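You operate a simulated robot arm through the tools that you are given. There is no shell and no other tool. Be economical: measure what you need, move in short steps, check, and stop when the job is done.

You run a simulated robot arm. Do the job below in one go: nothing can be reset, and whatever is moved stays where it is left.

## Task
Wipe the ring stain off, slide the coaster over that spot and stand the bottle on it.
Fine: use the blue cloth pad and put it back. Set down upright: cloth pad, bottle. What is to be rubbed or washed off counts as gone when no trace of it is left.
Where things are to end (x, y in the base frame): cork coaster within 30 mm of [590, 350].

Only the result counts: the job must be done as asked and must still hold three seconds after the hand-in. Knocking over, shifting, dropping, spilling or breaking anything else fails it. Flat cloth is picked up by pressing the open fingertips on it (5 to 10 N) and closing them slowly along it; thin cloth reads only 2 to 8 mm in the jaws.

## Robot
A 7-joint arm with a two-finger parallel gripper, fixed in place. Base frame: the origin is at the foot of the arm, x ahead of it, y to its left, z up. Readings come in mm, rad, newtons and seconds.
With the tool pointing down near the work surface it reaches from about 440 to 920 mm from the base axis. Its first joint turns from -2.007 to 2.007 rad. Payload 3.91 kg.
Tool frame: the origin (TCP) lies between the finger pads and is the grasp point; the fingertips stand 30 mm ahead of it; z points along the fingers, y is the line along which they close. Largest opening 110 mm; finger width 20, thickness 10; the body of the gripper, 48 by 112 mm, starts 55 mm behind the TCP.
Orientation is that of the tool frame in the base frame, as a unit quaternion [w, x, y, z]. With the fingers straight down and closing along the base's y, the tool's x points along the base's -x, its y along +y and its z along -z.

## Interface
- The arm moves only by the tool move_arm. Its argument "plan" is a list that holds one entry, the list of rows, each a list of 6 numbers: the shift along the base's x, y, z in m, then the turn, a rotation vector about the base's x, y, z in rad. In form: [[[dx, dy, dz, wx, wy, wz], ...]]. A call has 1 to 10 rows; each row shifts and turns the commanded pose from where the row before left it. "jaw" is the closure in counts, from 0 (fully open) to 255 (shut), set as the call begins (left out, the last holds). Rows are played at 5 a second. More than 50 mm and 0.15 rad between two rows, or a gripper value outside its range, and nothing of the call is played. A pose out of reach is approached as far as the arm can. The call stops where the force on the tool passes 40 N (or 10 N more than at its start, if that is more) or the arm is blocked; 0.2 s more then pass. Each finger travels about 153 mm/s and halts on what it meets, pressing with about 32 N; the grip force reading is that of the motor and also rises with nothing between the fingers. The clock runs only during rows and for 0.2 s after the last one: add rows that do not move to give the fingers time. The reply holds the time, the measured pose of the TCP, the force on the tool along the base axes, the opening and the grip force, in the units named above and with some noise, with the torque about the TCP (base axes, N m) and any sound that the robot's microphone picked up, and new pictures: "pictures" is both (left out), scene, wrist or none.
- Cameras (640 x 400 px; columns grow to the right, rows downward): "scene" is fixed at [72.1, 645, 1380.3]; the picture's right is [-0.49, -0.87, 0.00], its down [-0.49, 0.27, -0.83] and it looks along [0.73, -0.40, -0.56] (base axes); focal length 311 px, centre (320, 200). "wrist" rides on the gripper at [72, 17, -103] in the tool frame; the picture's right is [-0.23, 0.97, 0.00], its down [-0.76, -0.18, -0.62] and it looks along [-0.61, -0.14, 0.78] (tool axes); focal length 222 px, centre (320, 200). There is no depth. A picture from a camera that has moved, and an enlarged one, comes with that camera's place and axes in the base frame and with its lens. The place of the scene camera against the robot may be out by one fixed shift of up to 25 mm in any direction.
- lift_body(by): slides the trunk up (or, below 0, down) by that many mm; the arm rides with it, the base frame stays. It gives what a move gives, with no picture.
- close_up(camera, box): a new picture of the part [left, top, right, bottom] of that camera's present view, enlarged. The clock stands still meanwhile.
- hand_in(): hands the job in; it is judged then, once.

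Work in short steps. Places have to be worked out from the pictures, the camera data and where the tool is seen: move nearer, look again, correct. Check each grasp and each placing, and mend what went wrong. You have 120 turns and 200 pictures in all, those below and enlarged ones among them. Open the gripper and draw the arm clear of the work before you hand the job in, unless the task says otherwise; then end with one line.

The tools are called after "Call:" by a JSON object that holds its "api" and its "payload". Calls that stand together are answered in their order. move_arm: Moves the arm, as the interface text tells. Its arguments: {"type":"object","properties":{"plan":{"type":"array"},"jaw":{"type":"number"},"pictures":{"type":"string","enum":["both","scene","wrist","none"]}},"required":["plan"]} The other tools are called the same way: lift_body (by) slides the trunk up or down; close_up (camera, box) takes an enlarged picture of a part of a camera's view; hand_in () hands the job in.

At the start:

```text
t: 0.0
tcp_pos: [333.5, 347.2, 1069.8]
tcp_rot: [-0.001, -0.001, 1.0, 0.0]
wrist_force: [0.8, 0.8, 0.5]
moment: [0.0, 0.02, -0.03]
width: 110.1
grip_force: 0.2
trunk travel left (down, up): [-750.0, 240.0]
```

scene: 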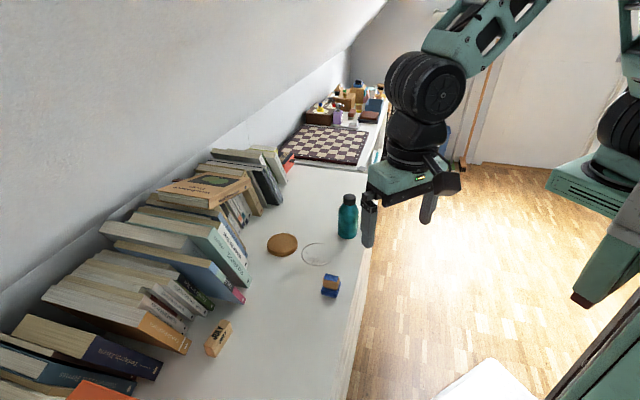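
wrist: 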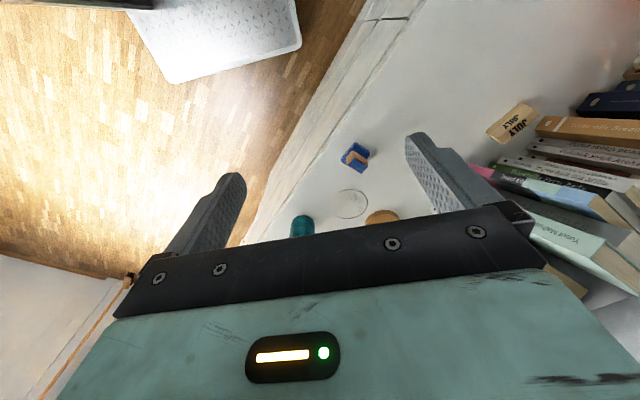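

I start by enlarging the region of interest in the scene view to see the stain, cloth pad, coaster and bottle.

Call:
{"api": "close_up", "payload": {"camera": "scene", "box": [240, 180, 400, 310]}}

Call:
{"api": "close_up", "payload": {"camera": "wrist", "box": [270, 120, 430, 240]}}

```text
3.08 times, centred on (320, 245) of scene
camera zoom: at [72.1, 645.0, 1380.3], right [-0.49, -0.87, 0.0], down [-0.49, 0.27, -0.83], along [0.73, -0.4, -0.56], focal length 957 px, centre (320, 62)
```

zoom: 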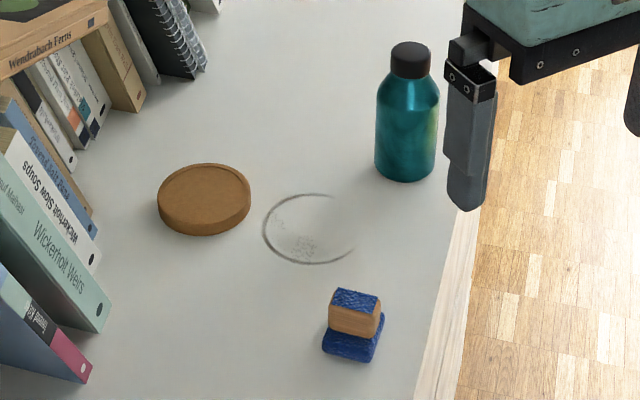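

```text
3.33 times, centred on (350, 180) of wrist
camera zoom: at [260.3, 365.1, 1172.3], right [0.23, 0.97, 0.0], down [0.76, -0.18, 0.62], along [0.61, -0.14, -0.78], focal length 740 px, centre (220, 267)
```

zoom: 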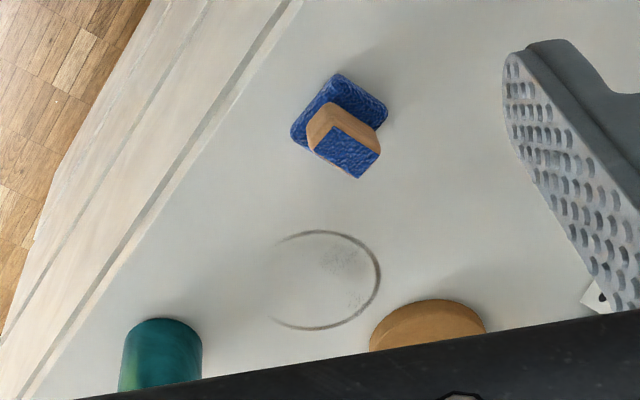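

The ring is near (595, 355), the pad near (475, 386), the bottle near (630, 240) and the coaster near (670, 430), on a table at roughly z≈785. I move above the pad to refine these.

Call:
{"api": "move_arm", "payload": {"plan": [[[0.035, 0.01, -0.02, 0, 0, 0], [0.035, 0.01, -0.02, 0, 0, 0], [0.035, 0.01, -0.02, 0, 0, 0], [0.035, 0.01, -0.02, 0, 0, 0], [0, 0, 0, 0, 0, 0]]]}}

```text
t: 1.2
tcp_pos: [473.6, 387.5, 989.5]
tcp_rot: [0.0, -0.001, 1.0, 0.0]
wrist_force: [0.2, -0.8, 1.2]
moment: [-0.02, -0.06, 0.02]
width: 110.2
grip_force: 0.0
trunk travel left (down, up): [-750.0, 240.0]
camera wrist: at [400.8, 404.5, 1092.5], right [0.23, 0.97, 0.0], down [0.76, -0.18, 0.62], along [0.61, -0.14, -0.78], focal length 222 px, centre (320, 200)
```

scene: 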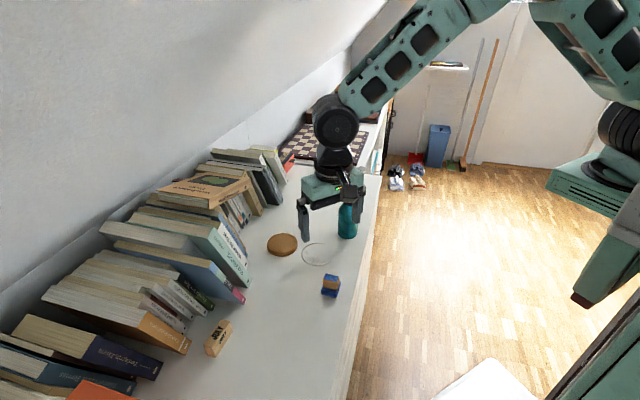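
wrist: 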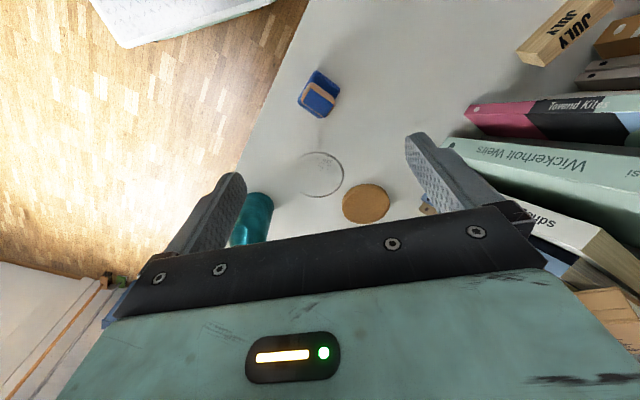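

The pad sits near (463, 387) with its middle around z≈813. I zoom in on it and the ring.

Call:
{"api": "close_up", "payload": {"camera": "wrist", "box": [240, 50, 400, 150]}}

Call:
{"api": "close_up", "payload": {"camera": "wrist", "box": [240, 130, 400, 230]}}

```text
4.00 times, centred on (320, 100) of wrist
camera zoom: at [400.8, 404.5, 1092.5], right [0.23, 0.97, 0.0], down [0.76, -0.18, 0.62], along [0.61, -0.14, -0.78], focal length 888 px, centre (320, 600)
```

zoom: 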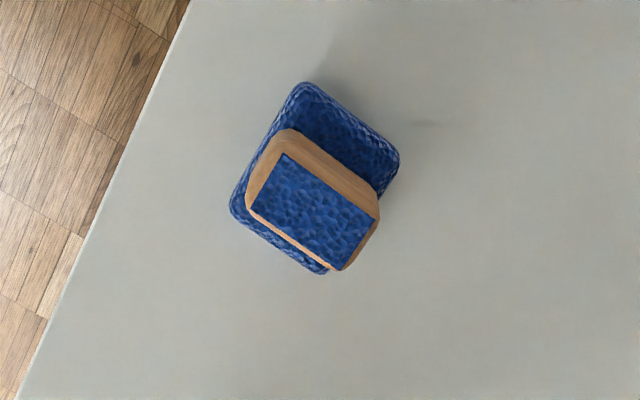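

```text
4.00 times, centred on (320, 180) of wrist
camera zoom: at [400.8, 404.5, 1092.5], right [0.23, 0.97, 0.0], down [0.76, -0.18, 0.62], along [0.61, -0.14, -0.78], focal length 888 px, centre (320, 280)
```

zoom: 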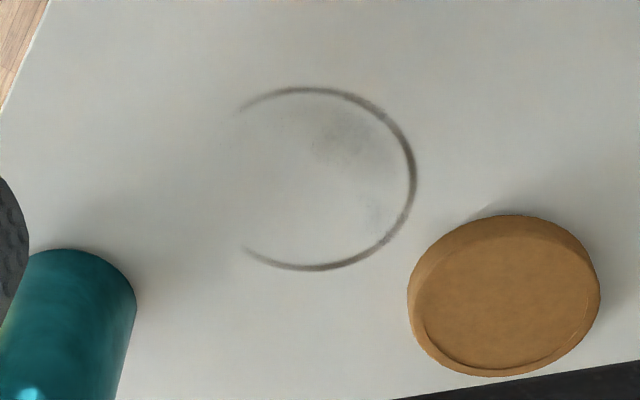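

The pad is about 34×42 mm, turned about 43°, with a handle roughly 20 mm thick and top near z≈830. It is centred near (470, 388). I yaw the tool 0.75 rad so it closes across the handle, then lower to look again.

Call:
{"api": "move_arm", "payload": {"plan": [[[0, 0, -0.015, 0, 0, 0.125], [0, 0, -0.015, 0, 0, 0.125], [0, 0, -0.015, 0, 0, 0.125], [0, 0, -0.015, 0, 0, 0.125], [-0.002, 0, -0.015, 0, 0, 0.125], [-0.002, 0, -0.015, 0, 0, 0.125], [0, 0, 0, 0, 0, 0]]], "pictures": "wrist"}}

```text
t: 2.8
tcp_pos: [468.1, 389.0, 899.5]
tcp_rot: [0.0, -0.367, 0.93, 0.0]
wrist_force: [-0.3, -0.4, 0.6]
moment: [-0.01, 0.05, -0.04]
width: 110.1
grip_force: 0.0
trunk travel left (down, up): [-750.0, 240.0]
camera wrist: at [404.3, 351.4, 1002.1], right [-0.5, 0.87, 0.0], down [0.68, 0.39, 0.62], along [0.54, 0.31, -0.78], focal length 222 px, centre (320, 200)
```

wrist: 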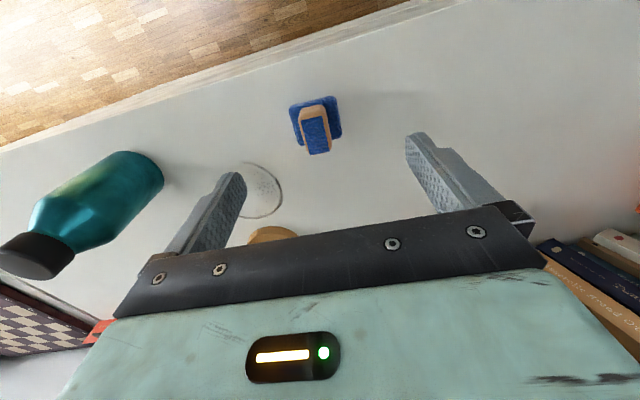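

The handle is aligned with the jaw axis. A zoom will give its precise centre.

Call:
{"api": "close_up", "payload": {"camera": "wrist", "box": [260, 75, 380, 165]}}

```text
4.44 times, centred on (320, 120) of wrist
camera zoom: at [404.3, 351.4, 1002.1], right [-0.5, 0.87, 0.0], down [0.68, 0.39, 0.62], along [0.54, 0.31, -0.78], focal length 987 px, centre (320, 556)
```

zoom: 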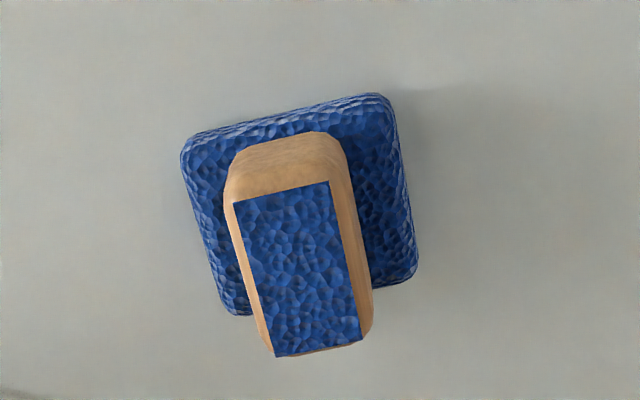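

The pad centre comes out at (468.5, 384.3) and the yaw is within 1°. I descend to TCP z≈838 and close.

Call:
{"api": "move_arm", "payload": {"plan": [[[0, -0.002, -0.03, 0, 0, 0], [0, -0.002, -0.03, 0, 0, 0], [0, 0, -0.004, 0, 0, 0], [0, 0, 0, 0, 0, 0]]]}}

```text
t: 3.8
tcp_pos: [469.3, 382.4, 834.8]
tcp_rot: [0.0, -0.366, 0.931, 0.0]
wrist_force: [-0.4, 0.0, -0.4]
moment: [-0.02, 0.01, 0.01]
width: 109.9
grip_force: 0.1
trunk travel left (down, up): [-750.0, 240.0]
camera wrist: at [404.8, 346.6, 937.8], right [-0.5, 0.87, 0.0], down [0.68, 0.39, 0.62], along [0.54, 0.31, -0.78], focal length 222 px, centre (320, 200)
```

scene: 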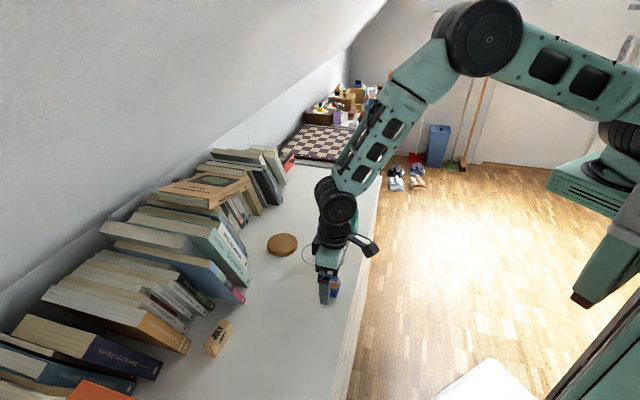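
wrist: 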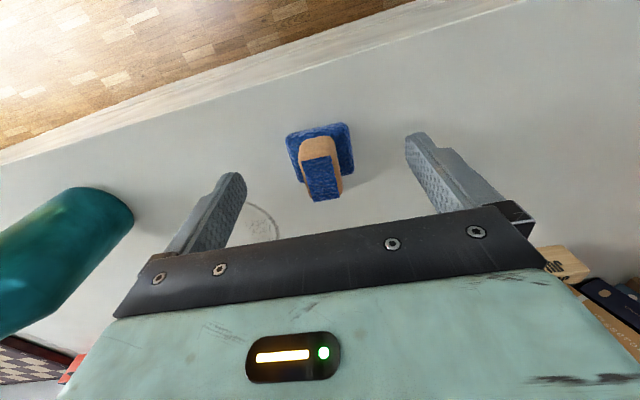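

Handle lies between the fingers with the tips around z≈805. I close gently on it.

Call:
{"api": "move_arm", "payload": {"plan": [[[0, 0, 0, 0, 0, 0], [0, 0, 0, 0, 0, 0], [0, 0, 0, 0, 0, 0], [0, 0, 0, 0, 0, 0]]], "jaw": 255, "pictures": "wrist"}}

```text
t: 4.8
tcp_pos: [470.3, 382.8, 834.7]
tcp_rot: [0.0, -0.367, 0.93, 0.0]
wrist_force: [0.6, 0.0, 0.3]
moment: [0.01, 0.01, -0.04]
width: 22.8
grip_force: 32.0
trunk travel left (down, up): [-750.0, 240.0]
camera wrist: at [404.8, 346.6, 937.9], right [-0.5, 0.87, 0.0], down [0.68, 0.39, 0.62], along [0.54, 0.31, -0.78], focal length 222 px, centre (320, 200)
```

wrist: 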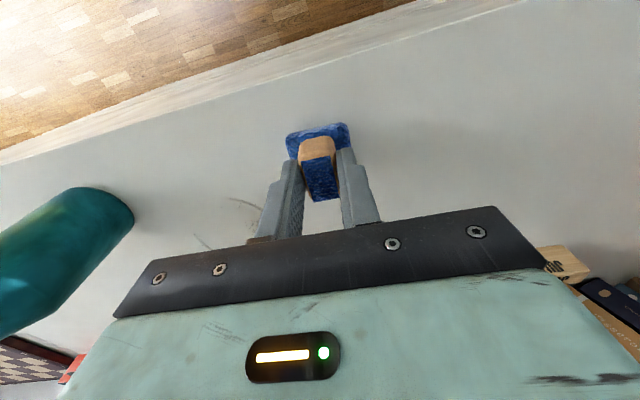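

Gripped at 22.8 mm. I lift 30 mm and carry it towards the ring, turning the tool so the wide side of the gripper stays away from the bottle.

Call:
{"api": "move_arm", "payload": {"plan": [[[0, 0, 0.03, 0, 0, 0], [0.02, -0.005, 0, 0, 0, 0.13], [0.02, -0.005, 0, 0, 0, 0.13], [0.02, -0.005, 0, 0, 0, 0.13], [0.02, -0.005, 0, 0, 0, 0.13], [0.02, -0.005, 0, 0, 0, 0.13], [0.02, -0.005, 0, 0, 0, 0.13], [0, 0, 0, 0, 0, 0]]]}}

```text
t: 6.6
tcp_pos: [589.8, 352.9, 866.1]
tcp_rot: [0.0, -0.694, 0.72, 0.0]
wrist_force: [-0.1, -0.9, -1.4]
moment: [0.0, -0.02, 0.04]
width: 22.8
grip_force: 32.2
trunk travel left (down, up): [-750.0, 240.0]
camera wrist: at [568.7, 282.8, 968.1], right [-0.96, 0.26, 0.0], down [0.21, 0.75, 0.62], along [0.16, 0.6, -0.78], focal length 222 px, centre (320, 200)
```

scene: 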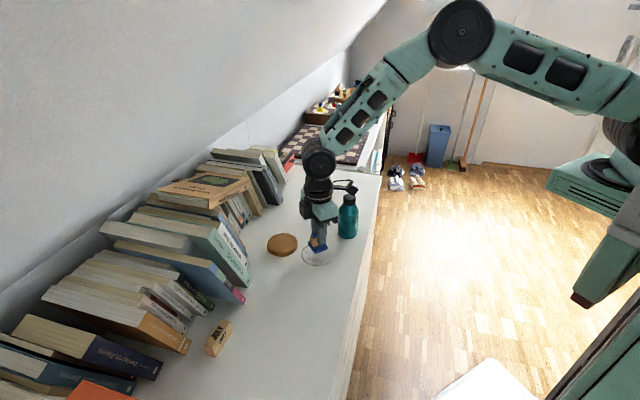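
wrist: 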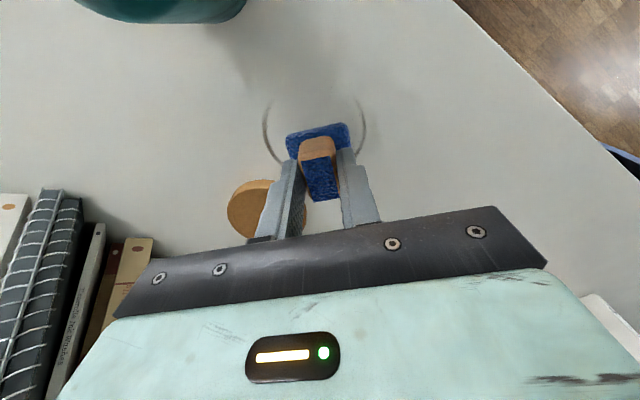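

With this yaw the camera hangs on the bottle's side, so I raise the tool and yaw back to about -60° so the camera is on the free side.

Call:
{"api": "move_arm", "payload": {"plan": [[[0, 0.005, 0.03, 0, 0, -0.14], [0, 0, 0.01, 0, 0, -0.14], [0, 0, 0, 0, 0, -0.14], [0, 0, 0, 0, 0, -0.14], [0, 0, 0, 0, 0, -0.14], [0, 0, 0, 0, 0, -0.14], [0, 0, 0, 0, 0, -0.14], [0, 0, 0, 0, 0, -0.14], [0, 0, 0, 0, 0, -0.14], [0, 0, 0, 0, 0, -0.14]]], "pictures": "none"}}

Call:
{"api": "move_arm", "payload": {"plan": [[[0, -0.005, 0, 0, 0, -0.14], [0, 0, 0, 0, 0, -0.14], [0, 0, 0, 0, 0, -0.14], [0, 0, 0, 0, 0, -0.14], [0, 0, 0, 0, 0, -0.14], [0, 0, 0, 0, 0, -0.14], [0, 0, 0, 0, 0, -0.14], [0, 0, 0, 0, 0, -0.14], [0, 0, 0, 0, 0, 0]]]}}

```text
t: 8.8
tcp_pos: [588.4, 359.3, 905.1]
tcp_rot: [0.0, -0.063, 0.998, 0.0]
wrist_force: [0.3, -0.8, -0.3]
moment: [-0.01, 0.01, -0.01]
width: 22.7
grip_force: 32.6
trunk travel left (down, up): [-750.0, 240.0]
```

```text
t: 10.8
tcp_pos: [589.1, 354.0, 906.4]
tcp_rot: [-0.001, 0.476, 0.88, 0.0]
wrist_force: [-0.1, 0.5, -0.3]
moment: [0.06, -0.01, 0.0]
width: 23.1
grip_force: 32.0
trunk travel left (down, up): [-750.0, 240.0]
camera wrist: at [563.3, 424.3, 1008.5], right [0.94, 0.34, 0.0], down [0.27, -0.73, 0.62], along [0.21, -0.58, -0.78], focal length 222 px, centre (320, 200)
```

scene: 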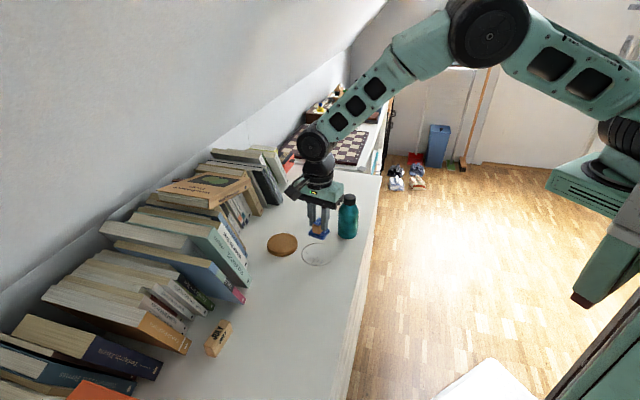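
wrist: 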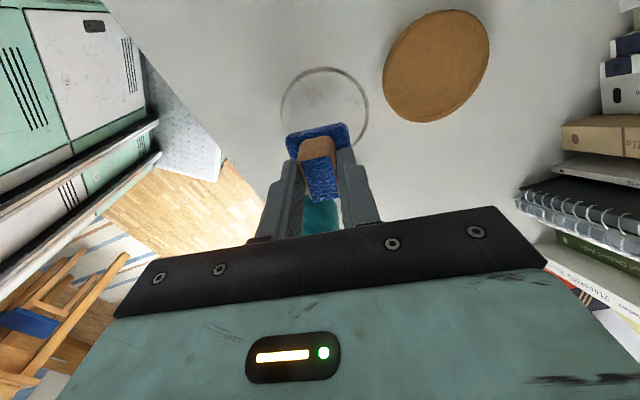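

The ring centre is about (588, 358) with radius 42, and the pad can reach it without nearing the bottle. I lower to just above the table over the centre.

Call:
{"api": "move_arm", "payload": {"plan": [[[0, 0.004, -0.03, 0, 0, 0], [0, 0, -0.03, 0, 0, 0], [0, 0, -0.006, 0, 0, 0], [0, 0, 0, 0, 0, 0]]], "pictures": "wrist"}}

Call:
{"api": "move_arm", "payload": {"plan": [[[0, 0, -0.002, 0, 0, 0], [0, 0, -0.002, 0, 0, 0], [0, 0, 0, 0, 0, 0]]], "pictures": "none"}}

Call:
{"api": "move_arm", "payload": {"plan": [[[0, 0, -0.002, 0, 0, 0], [0, 0, 0, 0, 0, 0]]], "pictures": "none"}}

```text
t: 11.8
tcp_pos: [588.8, 357.0, 839.5]
tcp_rot: [0.0, 0.475, 0.88, -0.001]
wrist_force: [-0.7, -0.2, -0.4]
moment: [0.02, -0.01, -0.02]
width: 22.7
grip_force: 31.8
trunk travel left (down, up): [-750.0, 240.0]
camera wrist: at [563.2, 428.5, 942.1], right [0.94, 0.35, 0.0], down [0.27, -0.73, 0.62], along [0.22, -0.58, -0.78], focal length 222 px, centre (320, 200)
```

wrist: 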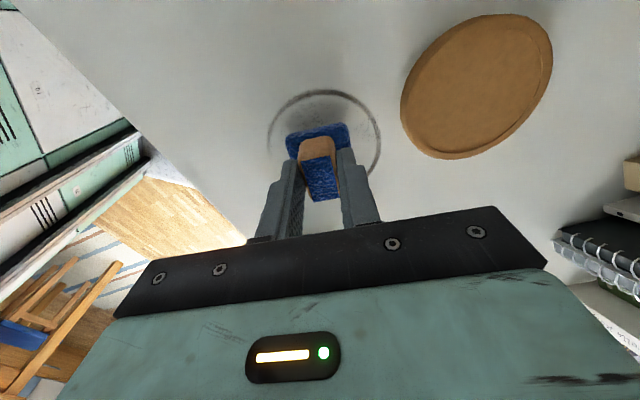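

```text
t: 12.6
tcp_pos: [589.2, 357.7, 835.5]
tcp_rot: [0.0, 0.475, 0.88, 0.0]
wrist_force: [0.2, 0.5, 0.2]
moment: [-0.01, -0.03, 0.0]
width: 22.8
grip_force: 31.7
trunk travel left (down, up): [-750.0, 240.0]
```

```text
t: 13.2
tcp_pos: [588.7, 358.1, 835.0]
tcp_rot: [0.001, 0.474, 0.88, 0.001]
wrist_force: [-2.4, -4.3, 14.3]
moment: [-0.23, 0.03, -0.01]
width: 22.7
grip_force: 31.9
trunk travel left (down, up): [-750.0, 240.0]
```

Contact: about 14 N at this height. I ease off slightly and wipe the central row and the next row.

Call:
{"api": "move_arm", "payload": {"plan": [[[0.015, 0, 0.0005, 0, 0, 0], [0.015, 0, 0, 0, 0, 0], [-0.02, 0, 0, 0, 0, 0], [-0.02, 0, 0, 0, 0, 0], [-0.02, 0, 0, 0, 0, 0], [0, 0.015, 0, 0, 0, 0], [0.02, 0, 0, 0, 0, 0], [0.02, 0, 0, 0, 0, 0], [0.02, 0, 0, 0, 0, 0]]], "pictures": "wrist"}}

```text
t: 15.2
tcp_pos: [619.1, 373.4, 834.5]
tcp_rot: [0.0, 0.474, 0.88, 0.001]
wrist_force: [-9.2, -0.1, 23.6]
moment: [0.01, 0.39, 0.0]
width: 22.6
grip_force: 32.5
trunk travel left (down, up): [-750.0, 240.0]
camera wrist: at [591.7, 443.9, 937.6], right [0.94, 0.35, 0.0], down [0.27, -0.73, 0.62], along [0.22, -0.58, -0.78], focal length 222 px, centre (320, 200)
```

wrist: 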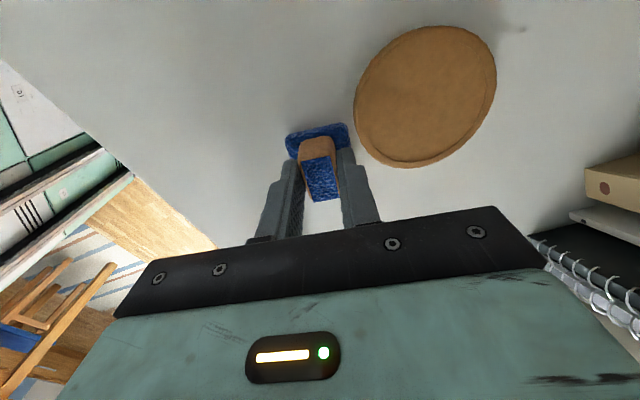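

The force rose to 23 N, so I ease up 0.7 mm and continue with the upper rows, keeping clear of the coaster.

Call:
{"api": "move_arm", "payload": {"plan": [[[-0.015, 0, 0.0007, 0, 0, 0], [-0.001, 0.016, 0, 0, 0, 0], [-0.017, 0, 0, 0, 0, 0], [-0.017, 0, 0, 0, 0, 0], [-0.012, -0.02, 0, 0, 0, 0], [0, -0.025, 0, 0, 0, 0], [0.02, -0.003, 0, 0, 0, 0], [0.02, 0, 0, 0, 0, 0], [0.022, 0, 0, 0, 0, 0]]], "pictures": "wrist"}}

```text
t: 17.2
tcp_pos: [619.6, 338.9, 834.2]
tcp_rot: [0.001, 0.474, 0.881, -0.001]
wrist_force: [-1.0, -0.8, 6.9]
moment: [0.07, 0.1, -0.04]
width: 22.9
grip_force: 32.0
trunk travel left (down, up): [-750.0, 240.0]
camera wrist: at [593.0, 410.3, 937.4], right [0.94, 0.35, 0.0], down [0.27, -0.73, 0.62], along [0.22, -0.59, -0.78], focal length 222 px, centre (320, 200)
```

wrist: 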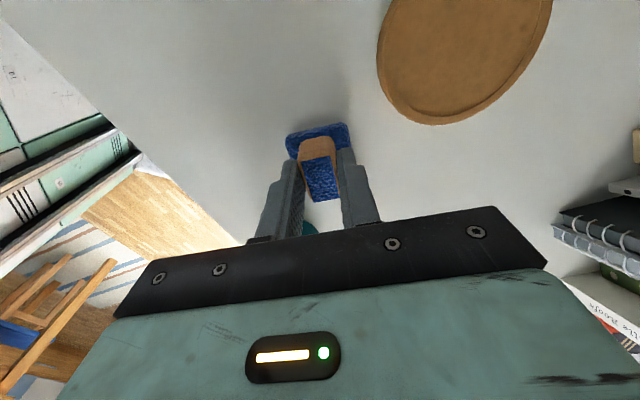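

Force is 7 N and the visible part is clean. Next come the rows on the bottle side.

Call:
{"api": "move_arm", "payload": {"plan": [[[-0.012, -0.014, -0.0002, 0, 0, 0], [-0.02, 0, 0, 0, 0, 0], [-0.02, 0, 0, 0, 0, 0], [-0.016, 0.014, 0, 0, 0, 0], [0.008, 0.025, 0, 0, 0, 0], [0.02, 0.015, 0, 0, 0, 0], [0.02, 0, 0, 0, 0, 0], [0.015, -0.02, 0, 0, 0, 0], [0, -0.015, 0, 0, 0, 0]]], "pictures": "none"}}

Call:
{"api": "move_arm", "payload": {"plan": [[[-0.01, 0, 0.03, 0, 0, 0], [-0.01, 0, 0.04, 0, 0, 0], [-0.04, 0.02, 0.03, 0, 0, 0], [-0.04, 0.02, 0.02, 0, 0, 0], [0, 0, 0, 0, 0, 0]]], "pictures": "wrist"}}

Call:
{"api": "close_up", "payload": {"camera": "scene", "box": [270, 200, 370, 290]}}

```text
t: 19.2
tcp_pos: [614.9, 346.4, 834.5]
tcp_rot: [0.0, 0.476, 0.88, 0.0]
wrist_force: [0.6, 0.7, 2.4]
moment: [0.02, -0.02, -0.04]
width: 22.9
grip_force: 32.2
trunk travel left (down, up): [-750.0, 240.0]
```

```text
refused: row 3 steps farther than a row can; nothing moved
```

```text
4.44 times, centred on (320, 245) of scene
camera zoom: at [72.1, 645.0, 1380.3], right [-0.49, -0.87, 0.0], down [-0.49, 0.27, -0.83], along [0.73, -0.4, -0.56], focal length 1382 px, centre (320, 0)
```

zoom: 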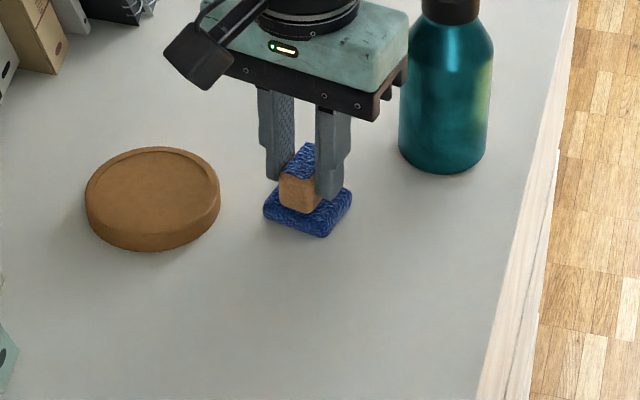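

The surface looks clean from the scene camera. I lift away in smaller steps to inspect it from above.

Call:
{"api": "move_arm", "payload": {"plan": [[[-0.01, 0, 0.03, 0, 0, 0], [-0.01, 0, 0.04, 0, 0, 0], [-0.03, 0.02, 0.02, 0, 0, 0], [-0.03, 0.02, 0.02, 0, 0, 0], [-0.02, 0.02, 0, 0, 0, 0], [0, 0, 0, 0, 0, 0]]], "pictures": "none"}}

Call:
{"api": "close_up", "payload": {"camera": "scene", "box": [270, 220, 370, 282]}}

Call:
{"api": "close_up", "payload": {"camera": "wrist", "box": [260, 40, 480, 178]}}

```text
t: 20.6
tcp_pos: [515.2, 404.4, 944.9]
tcp_rot: [0.0, 0.474, 0.88, 0.0]
wrist_force: [-0.2, 0.7, -0.8]
moment: [0.0, 0.01, 0.0]
width: 22.5
grip_force: 32.4
trunk travel left (down, up): [-750.0, 240.0]
```

```text
6.40 times, centred on (320, 251) of scene
camera zoom: at [72.1, 645.0, 1380.3], right [-0.49, -0.87, 0.0], down [-0.49, 0.27, -0.83], along [0.73, -0.4, -0.56], focal length 1990 px, centre (320, -126)
```

zoom: 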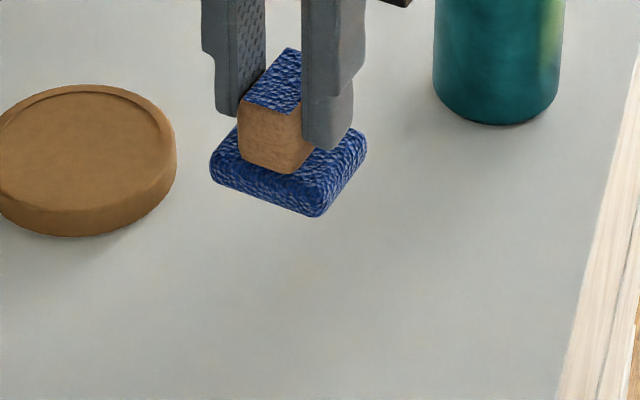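

```text
2.90 times, centred on (370, 109) of wrist
camera zoom: at [489.2, 475.6, 1047.5], right [0.94, 0.35, 0.0], down [0.27, -0.73, 0.62], along [0.22, -0.58, -0.78], focal length 644 px, centre (175, 464)
```

zoom: 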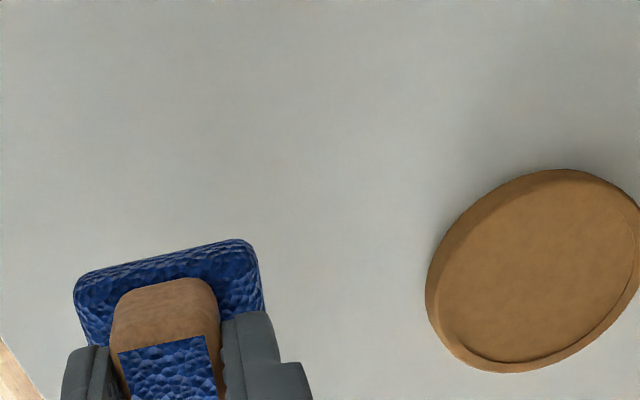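

No trace is visible in the uncovered part. I carry the pad back towards its original spot with its original yaw, which also uncovers the wiped area.

Call:
{"api": "move_arm", "payload": {"plan": [[[-0.005, -0.002, 0, 0, 0, 0.134], [-0.005, -0.002, 0, 0, 0, 0.134], [-0.005, -0.002, 0, 0, 0, 0.134], [-0.005, -0.002, 0, 0, 0, 0.134], [-0.005, -0.002, 0, 0, 0, 0.134], [-0.005, -0.002, 0, 0, 0, 0.134], [-0.005, -0.002, 0, 0, 0, 0.134], [-0.005, -0.002, 0, 0, 0, 0.134], [-0.005, -0.002, 0, 0, 0, 0.134], [0, -0.004, 0, 0, 0, 0.134]]], "pictures": "none"}}

Call:
{"api": "move_arm", "payload": {"plan": [[[0, 0, 0, 0, 0, 0.134], [0, 0, 0, 0, 0, 0.134], [0, 0, 0, 0, 0, 0.134], [0, 0, 0, 0, 0, 0]]], "pictures": "none"}}

Call:
{"api": "close_up", "payload": {"camera": "scene", "box": [270, 220, 370, 282]}}

Call:
{"api": "close_up", "payload": {"camera": "wrist", "box": [160, 60, 480, 240]}}

```text
t: 22.8
tcp_pos: [469.2, 382.6, 944.9]
tcp_rot: [-0.001, -0.176, 0.984, 0.0]
wrist_force: [0.3, 0.2, -0.4]
moment: [0.01, -0.01, 0.03]
width: 22.7
grip_force: 31.6
trunk travel left (down, up): [-750.0, 240.0]
```

```text
t: 23.8
tcp_pos: [469.3, 383.3, 944.6]
tcp_rot: [0.0, -0.369, 0.929, 0.0]
wrist_force: [0.0, -1.0, -0.4]
moment: [0.0, 0.0, 0.0]
width: 22.6
grip_force: 31.9
trunk travel left (down, up): [-750.0, 240.0]
```

```text
6.40 times, centred on (320, 251) of scene
camera zoom: at [72.1, 645.0, 1380.3], right [-0.49, -0.87, 0.0], down [-0.49, 0.27, -0.83], along [0.73, -0.4, -0.56], focal length 1990 px, centre (320, -126)
```

zoom: 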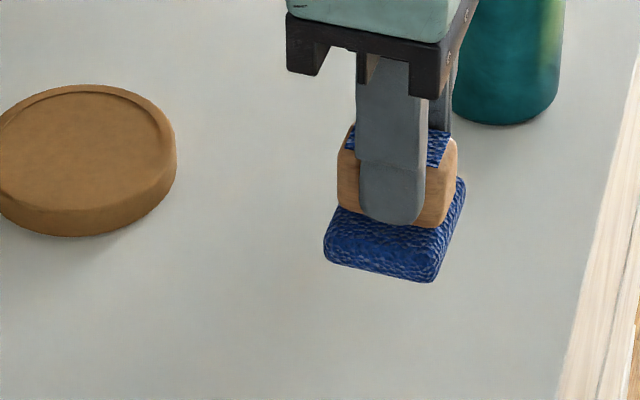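

```text
2.00 times, centred on (320, 150) of wrist
camera zoom: at [404.7, 347.0, 1047.8], right [-0.5, 0.86, 0.0], down [0.68, 0.39, 0.62], along [0.54, 0.31, -0.78], focal length 444 px, centre (320, 300)
```

zoom: 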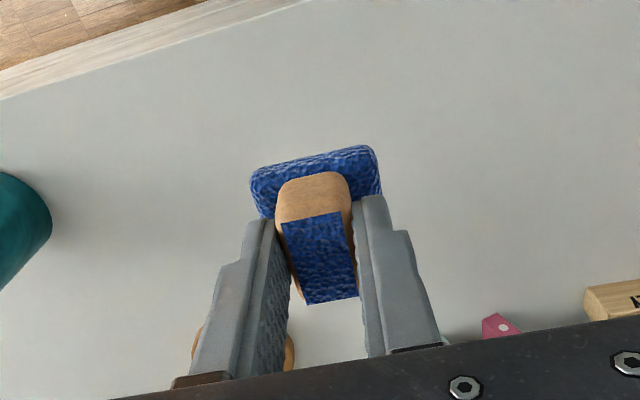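

Everything visible is clean and the pose matches the pick-up pose. I lower the pad to its original height.

Call:
{"api": "move_arm", "payload": {"plan": [[[0, 0, -0.04, 0, 0, 0], [0, 0, -0.04, 0, 0, 0], [0, 0, -0.024, 0, 0, 0], [0, 0, -0.003, 0, 0, 0], [0, 0, -0.002, 0, 0, 0], [0, 0, 0, 0, 0, 0]]], "pictures": "wrist"}}

```text
t: 25.2
tcp_pos: [468.5, 382.5, 835.0]
tcp_rot: [0.0, -0.368, 0.93, 0.0]
wrist_force: [-0.8, 0.3, -0.5]
moment: [-0.05, 0.02, -0.02]
width: 22.6
grip_force: 31.7
trunk travel left (down, up): [-750.0, 240.0]
camera wrist: at [404.4, 347.3, 937.8], right [-0.5, 0.87, 0.0], down [0.68, 0.39, 0.62], along [0.54, 0.31, -0.78], focal length 222 px, centre (320, 200)
```

wrist: 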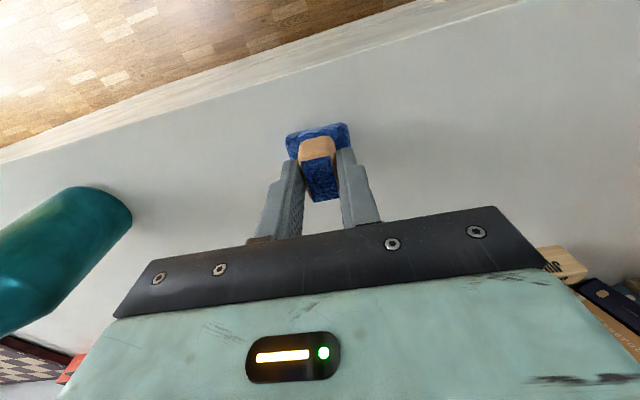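

No ring remnants where they showed before from this same pose. I lower a final millimetre, open the jaws and rise.

Call:
{"api": "move_arm", "payload": {"plan": [[[0, 0, -0.001, 0, 0, 0], [0, 0, 0, 0, 0, 0]]], "pictures": "none"}}

Call:
{"api": "move_arm", "payload": {"plan": [[[0, 0, 0, 0, 0, 0], [0, 0, 0, 0, 0, 0], [0, 0, 0, 0, 0, 0], [0, 0, 0, 0, 0, 0]]], "jaw": 0, "pictures": "none"}}

Call:
{"api": "move_arm", "payload": {"plan": [[[0, 0, 0.04, 0, 0, 0], [0, 0, 0.04, 0, 0, 0], [-0.015, -0.005, 0.04, 0, 0, 0], [-0.015, 0.0, 0.04, 0, 0, 0], [0, 0, 0, 0, 0, 0]]]}}

Call:
{"api": "close_up", "payload": {"camera": "scene", "box": [250, 210, 370, 304]}}

Call:
{"api": "close_up", "payload": {"camera": "wrist", "box": [160, 60, 480, 240]}}

```text
t: 25.8
tcp_pos: [469.5, 383.0, 834.6]
tcp_rot: [0.0, -0.368, 0.93, 0.0]
wrist_force: [-0.2, -1.1, 8.8]
moment: [-0.09, 0.02, 0.0]
width: 23.0
grip_force: 31.8
trunk travel left (down, up): [-750.0, 240.0]
```

```text
t: 26.8
tcp_pos: [469.9, 383.6, 833.3]
tcp_rot: [0.001, -0.368, 0.93, 0.0]
wrist_force: [-0.8, 0.3, 0.2]
moment: [-0.02, -0.01, 0.02]
width: 109.9
grip_force: 0.1
trunk travel left (down, up): [-750.0, 240.0]
```

```text
t: 28.0
tcp_pos: [439.8, 378.9, 995.0]
tcp_rot: [-0.001, -0.367, 0.93, 0.0]
wrist_force: [0.6, 0.8, 0.0]
moment: [-0.03, 0.01, 0.02]
width: 109.8
grip_force: 0.1
trunk travel left (down, up): [-750.0, 240.0]
camera wrist: at [374.0, 342.4, 1097.9], right [-0.5, 0.87, 0.0], down [0.68, 0.39, 0.62], along [0.54, 0.31, -0.78], focal length 222 px, centre (320, 200)
```

scene: 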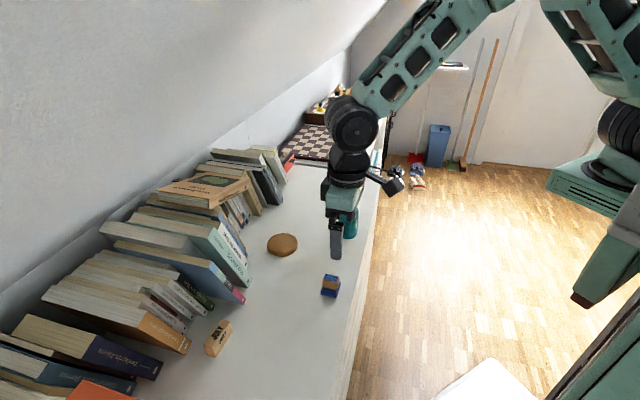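
wrist: 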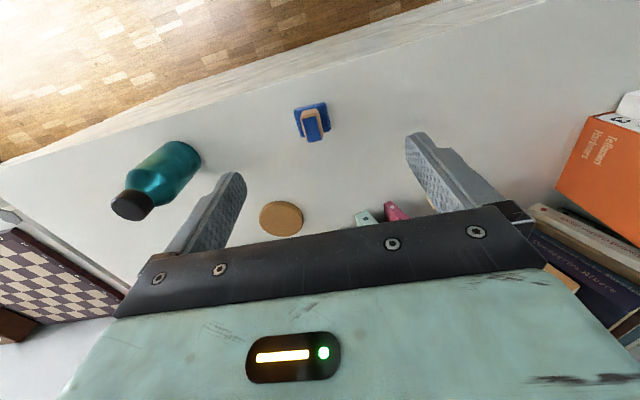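

```text
4.26 times, centred on (310, 257) of scene
camera zoom: at [72.1, 645.0, 1380.3], right [-0.49, -0.87, 0.0], down [-0.49, 0.27, -0.83], along [0.73, -0.4, -0.56], focal length 1323 px, centre (363, -43)
```

zoom: 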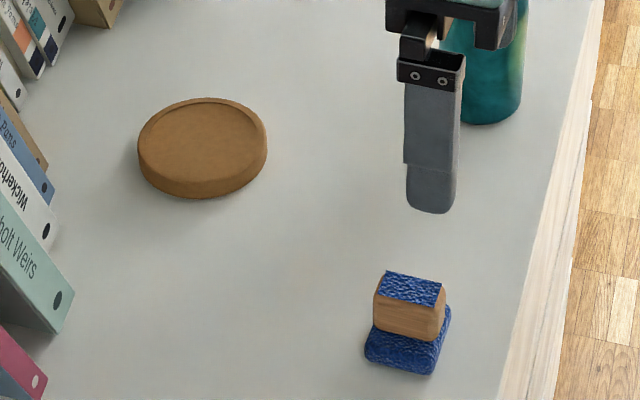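

```text
2.00 times, centred on (320, 150) of wrist
camera zoom: at [374.0, 342.4, 1097.9], right [-0.5, 0.87, 0.0], down [0.68, 0.39, 0.62], along [0.54, 0.31, -0.78], focal length 444 px, centre (320, 300)
```

zoom: 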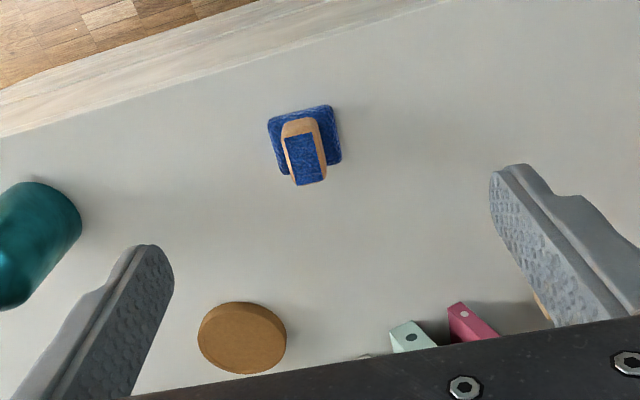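

The table is clean. The coaster is near (655, 422) with books beyond y≈520, so I keep this yaw (camera towards the robot) and go above the coaster.

Call:
{"api": "move_arm", "payload": {"plan": [[[0.043, 0.009, -0.005, 0, 0, 0], [0.043, 0.009, -0.005, 0, 0, 0], [0.043, 0.009, -0.005, 0, 0, 0], [0.043, 0.009, -0.005, 0, 0, 0], [0.043, 0.008, -0.005, 0, 0, 0], [0, 0, -0.03, 0, 0, 0], [0, 0, 0, 0, 0, 0]]]}}

Call:
{"api": "close_up", "payload": {"camera": "wrist", "box": [200, 40, 440, 190]}}

```text
t: 29.6
tcp_pos: [655.5, 422.2, 939.6]
tcp_rot: [0.0, -0.369, 0.929, 0.0]
wrist_force: [-0.4, -0.9, 0.3]
moment: [0.02, 0.03, -0.02]
width: 110.0
grip_force: 0.1
trunk travel left (down, up): [-750.0, 240.0]
camera wrist: at [589.9, 386.1, 1041.7], right [-0.5, 0.87, 0.0], down [0.68, 0.39, 0.62], along [0.54, 0.31, -0.78], focal length 222 px, centre (320, 200)
```

scene: 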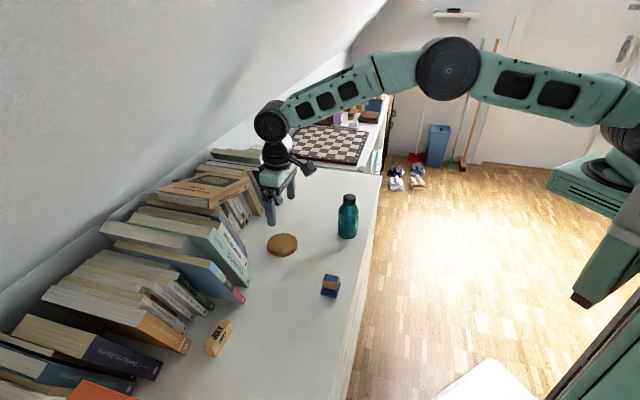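
wrist: 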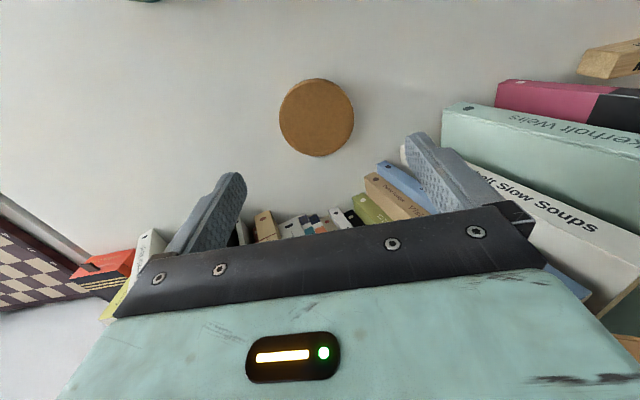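

```text
2.67 times, centred on (320, 115) of wrist
camera zoom: at [589.9, 386.1, 1041.7], right [-0.5, 0.87, 0.0], down [0.68, 0.39, 0.62], along [0.54, 0.31, -0.78], focal length 592 px, centre (320, 427)
```

zoom: 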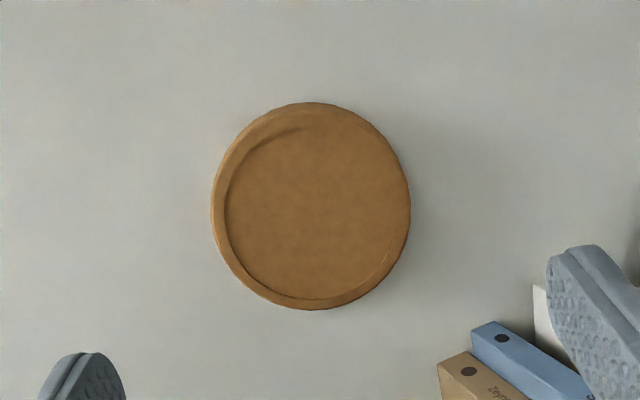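

The coaster centre is (660, 422), about 81 mm across. I centre the tool, then descend in steps around it.

Call:
{"api": "move_arm", "payload": {"plan": [[[0.0045, 0, -0.03, 0, 0, 0], [0, 0, -0.04, 0, 0, 0], [0, 0, -0.03, 0, 0, 0], [0, 0, -0.009, 0, 0, 0], [0, 0, 0, 0, 0, 0]]], "pictures": "wrist"}}

Call:
{"api": "close_up", "payload": {"camera": "scene", "box": [240, 200, 340, 275]}}

```text
t: 30.8
tcp_pos: [658.6, 422.5, 830.5]
tcp_rot: [0.0, -0.368, 0.93, 0.0]
wrist_force: [-0.5, -0.5, -0.1]
moment: [-0.03, 0.03, 0.01]
width: 109.9
grip_force: 0.0
trunk travel left (down, up): [-750.0, 240.0]
camera wrist: at [593.4, 386.0, 932.9], right [-0.5, 0.87, 0.0], down [0.68, 0.39, 0.62], along [0.54, 0.31, -0.78], focal length 222 px, centre (320, 200)
```

wrist: 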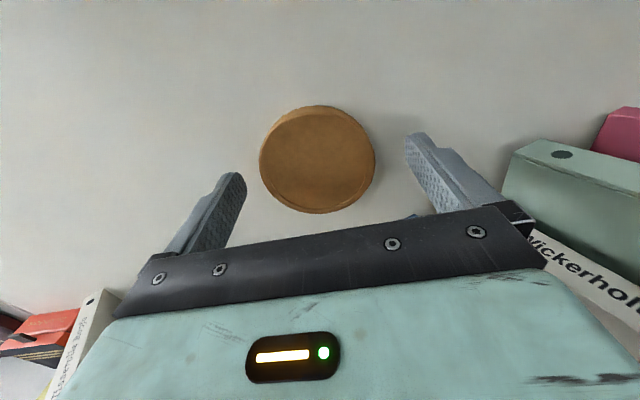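

```text
5.33 times, centred on (290, 238) of scene
camera zoom: at [72.1, 645.0, 1380.3], right [-0.49, -0.87, 0.0], down [-0.49, 0.27, -0.83], along [0.73, -0.4, -0.56], focal length 1659 px, centre (480, 0)
```

zoom: 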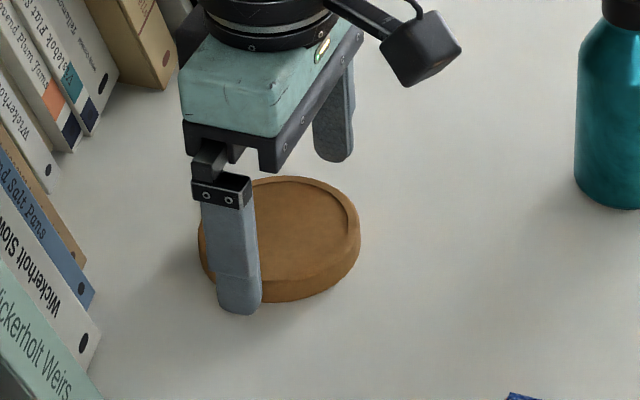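

The fingers straddle the coaster, well centred. I go down a further 6 mm in small steps, watching for table contact.

Call:
{"api": "move_arm", "payload": {"plan": [[[-0.002, -0.001, -0.002, 0, 0, 0], [0, 0, -0.002, 0, 0, 0], [0, 0, -0.002, 0, 0, 0], [0, 0, 0, 0, 0, 0]]], "pictures": "none"}}

```text
t: 31.8
tcp_pos: [656.8, 421.4, 824.3]
tcp_rot: [0.0, -0.368, 0.93, 0.0]
wrist_force: [0.4, 0.0, -1.1]
moment: [0.03, -0.01, -0.02]
width: 110.0
grip_force: 0.0
trunk travel left (down, up): [-750.0, 240.0]
```

No contact yet. I close now to see whether the jaws meet the coaster's rim.

Call:
{"api": "move_arm", "payload": {"plan": [[[0, 0, -0.001, 0, 0, 0], [0, 0, 0, 0, 0, 0], [0, 0, 0, 0, 0, 0], [0, 0, 0, 0, 0, 0]]], "jaw": 255, "pictures": "wrist"}}

Call:
{"api": "close_up", "payload": {"camera": "scene", "box": [240, 200, 340, 275]}}

```text
t: 32.8
tcp_pos: [656.4, 421.8, 823.7]
tcp_rot: [0.001, -0.368, 0.93, 0.0]
wrist_force: [0.0, -0.1, 6.9]
moment: [0.1, 0.04, 0.04]
width: 81.4
grip_force: 32.4
trunk travel left (down, up): [-750.0, 240.0]
camera wrist: at [591.7, 385.2, 926.7], right [-0.5, 0.87, 0.0], down [0.68, 0.39, 0.62], along [0.54, 0.31, -0.78], focal length 222 px, centre (320, 200)
```

wrist: 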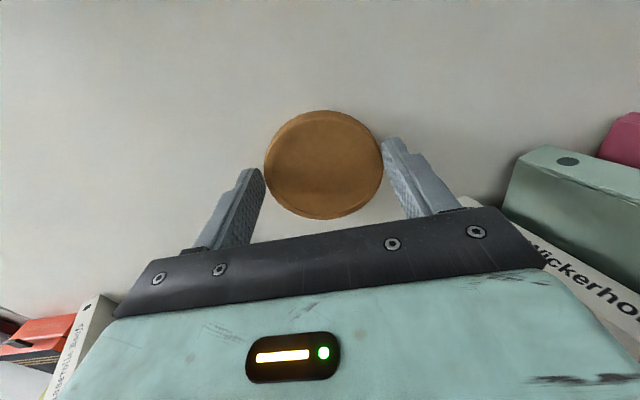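

```text
5.33 times, centred on (290, 238) of scene
camera zoom: at [72.1, 645.0, 1380.3], right [-0.49, -0.87, 0.0], down [-0.49, 0.27, -0.83], along [0.73, -0.4, -0.56], focal length 1659 px, centre (480, 0)
```

zoom: 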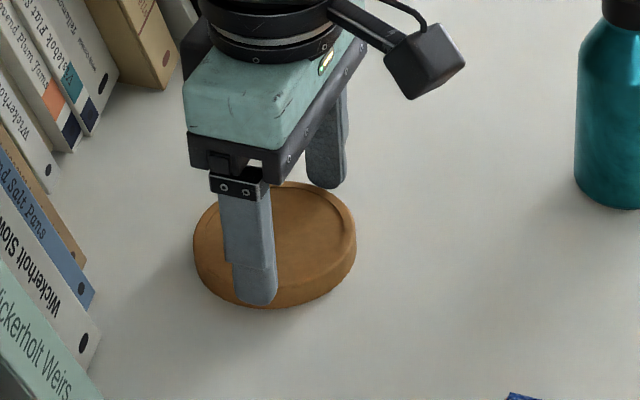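

Gripped at 81.4 mm, with the tips just touching the table. I ease off 0.7 mm and slide the coaster to about (590, 353).

Call:
{"api": "move_arm", "payload": {"plan": [[[-0.005, -0.005, 0.0007, 0, 0, 0], [-0.012, -0.0125, 0, 0, 0, 0], [-0.0123, -0.0125, 0, 0, 0, 0], [-0.0123, -0.0125, 0, 0, 0, 0], [-0.0123, -0.0125, 0, 0, 0, 0], [-0.0123, -0.0125, 0, 0, 0, 0], [0, 0, 0, 0, 0, 0]]]}}

```text
t: 34.4
tcp_pos: [589.5, 354.0, 823.6]
tcp_rot: [-0.001, -0.368, 0.93, 0.0]
wrist_force: [0.9, -0.2, 2.1]
moment: [0.07, 0.01, 0.0]
width: 81.3
grip_force: 31.9
trunk travel left (down, up): [-750.0, 240.0]
camera wrist: at [525.9, 317.1, 927.0], right [-0.5, 0.87, 0.0], down [0.68, 0.39, 0.62], along [0.54, 0.31, -0.78], focal length 222 px, centre (320, 200)
```

scene: 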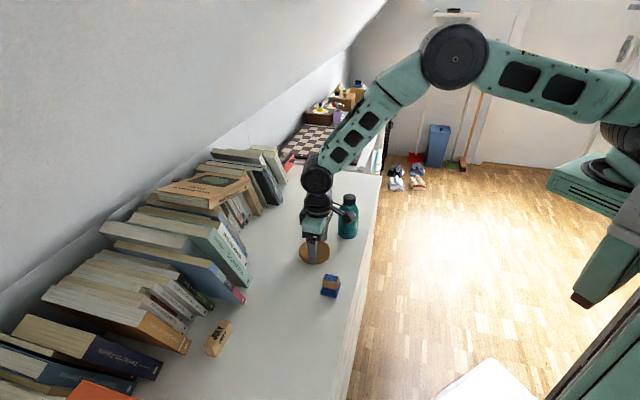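
wrist: 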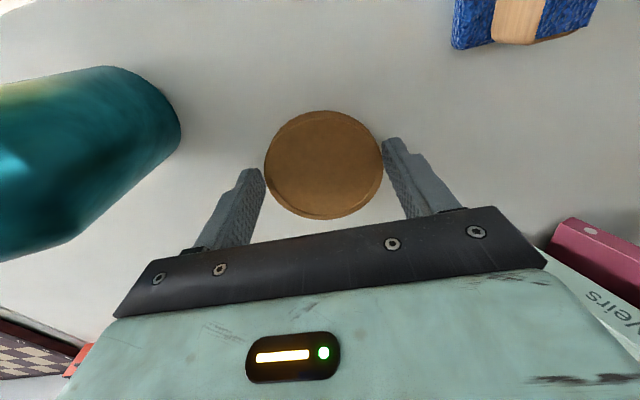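

The coaster sits at about (589, 354). I open, rise and move toward the bottle.

Call:
{"api": "move_arm", "payload": {"plan": [[[0, 0, 0, 0, 0, 0], [0, 0, 0, 0, 0, 0], [0, 0, 0, 0, 0, 0]]], "jaw": 0, "pictures": "none"}}

Call:
{"api": "move_arm", "payload": {"plan": [[[0, 0, 0.04, 0, 0, 0], [0, 0, 0.045, 0, 0, 0], [0, 0, 0.045, 0, 0, 0], [0, 0, 0.045, 0, 0, 0], [0, 0, 0.01, 0, 0, 0], [0, 0, 0, 0, 0, 0]]]}}

Call:
{"api": "close_up", "payload": {"camera": "wrist", "box": [60, 40, 380, 240]}}

Call:
{"api": "close_up", "payload": {"camera": "scene", "box": [270, 180, 390, 290]}}

```text
t: 35.2
tcp_pos: [591.5, 353.9, 824.2]
tcp_rot: [0.0, -0.369, 0.93, 0.0]
wrist_force: [-0.1, -0.5, 0.6]
moment: [-0.04, -0.01, -0.03]
width: 109.9
grip_force: 0.1
trunk travel left (down, up): [-750.0, 240.0]
```

```text
t: 36.6
tcp_pos: [589.6, 353.6, 1011.5]
tcp_rot: [0.0, -0.368, 0.93, 0.001]
wrist_force: [0.6, -0.2, 0.2]
moment: [0.01, 0.01, 0.01]
width: 110.1
grip_force: 0.0
trunk travel left (down, up): [-750.0, 240.0]
camera wrist: at [525.2, 317.0, 1112.3], right [-0.5, 0.87, 0.0], down [0.68, 0.39, 0.62], along [0.54, 0.31, -0.78], focal length 222 px, centre (320, 200)
```

scene: 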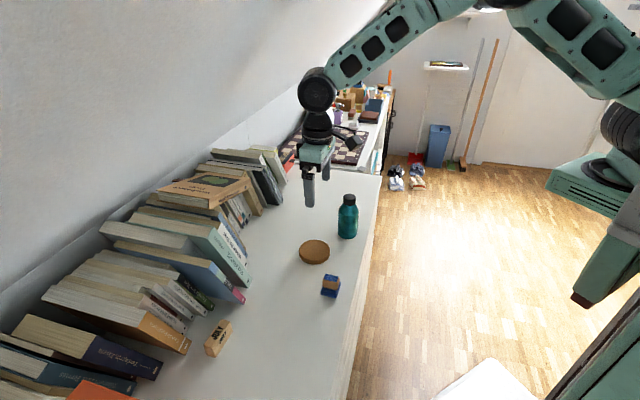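
wrist: 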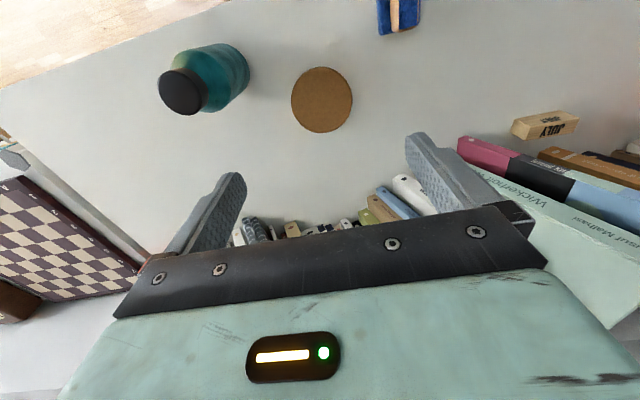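

```text
2.00 times, centred on (220, 140) of wrist
camera zoom: at [525.2, 317.0, 1112.3], right [-0.5, 0.87, 0.0], down [0.68, 0.39, 0.62], along [0.54, 0.31, -0.78], focal length 444 px, centre (520, 320)
```

zoom: 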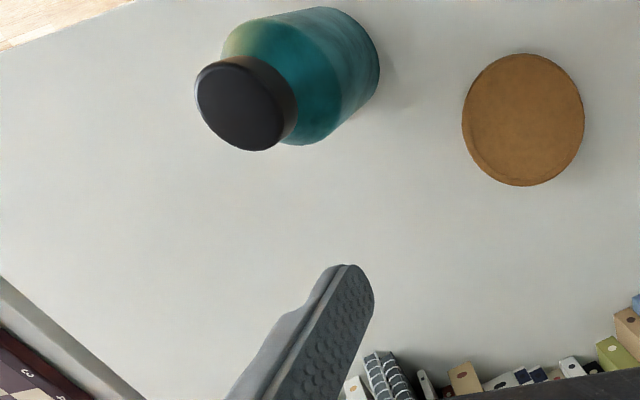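

```text
3.64 times, centred on (330, 235) of scene
camera zoom: at [72.1, 645.0, 1380.3], right [-0.49, -0.87, 0.0], down [-0.49, 0.27, -0.83], along [0.73, -0.4, -0.56], focal length 1131 px, centre (284, 73)
```

zoom: 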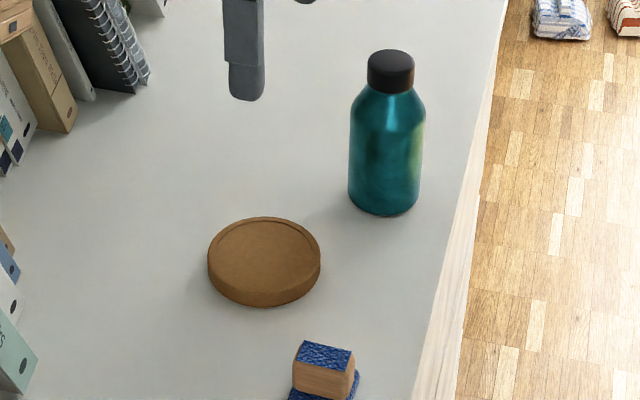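

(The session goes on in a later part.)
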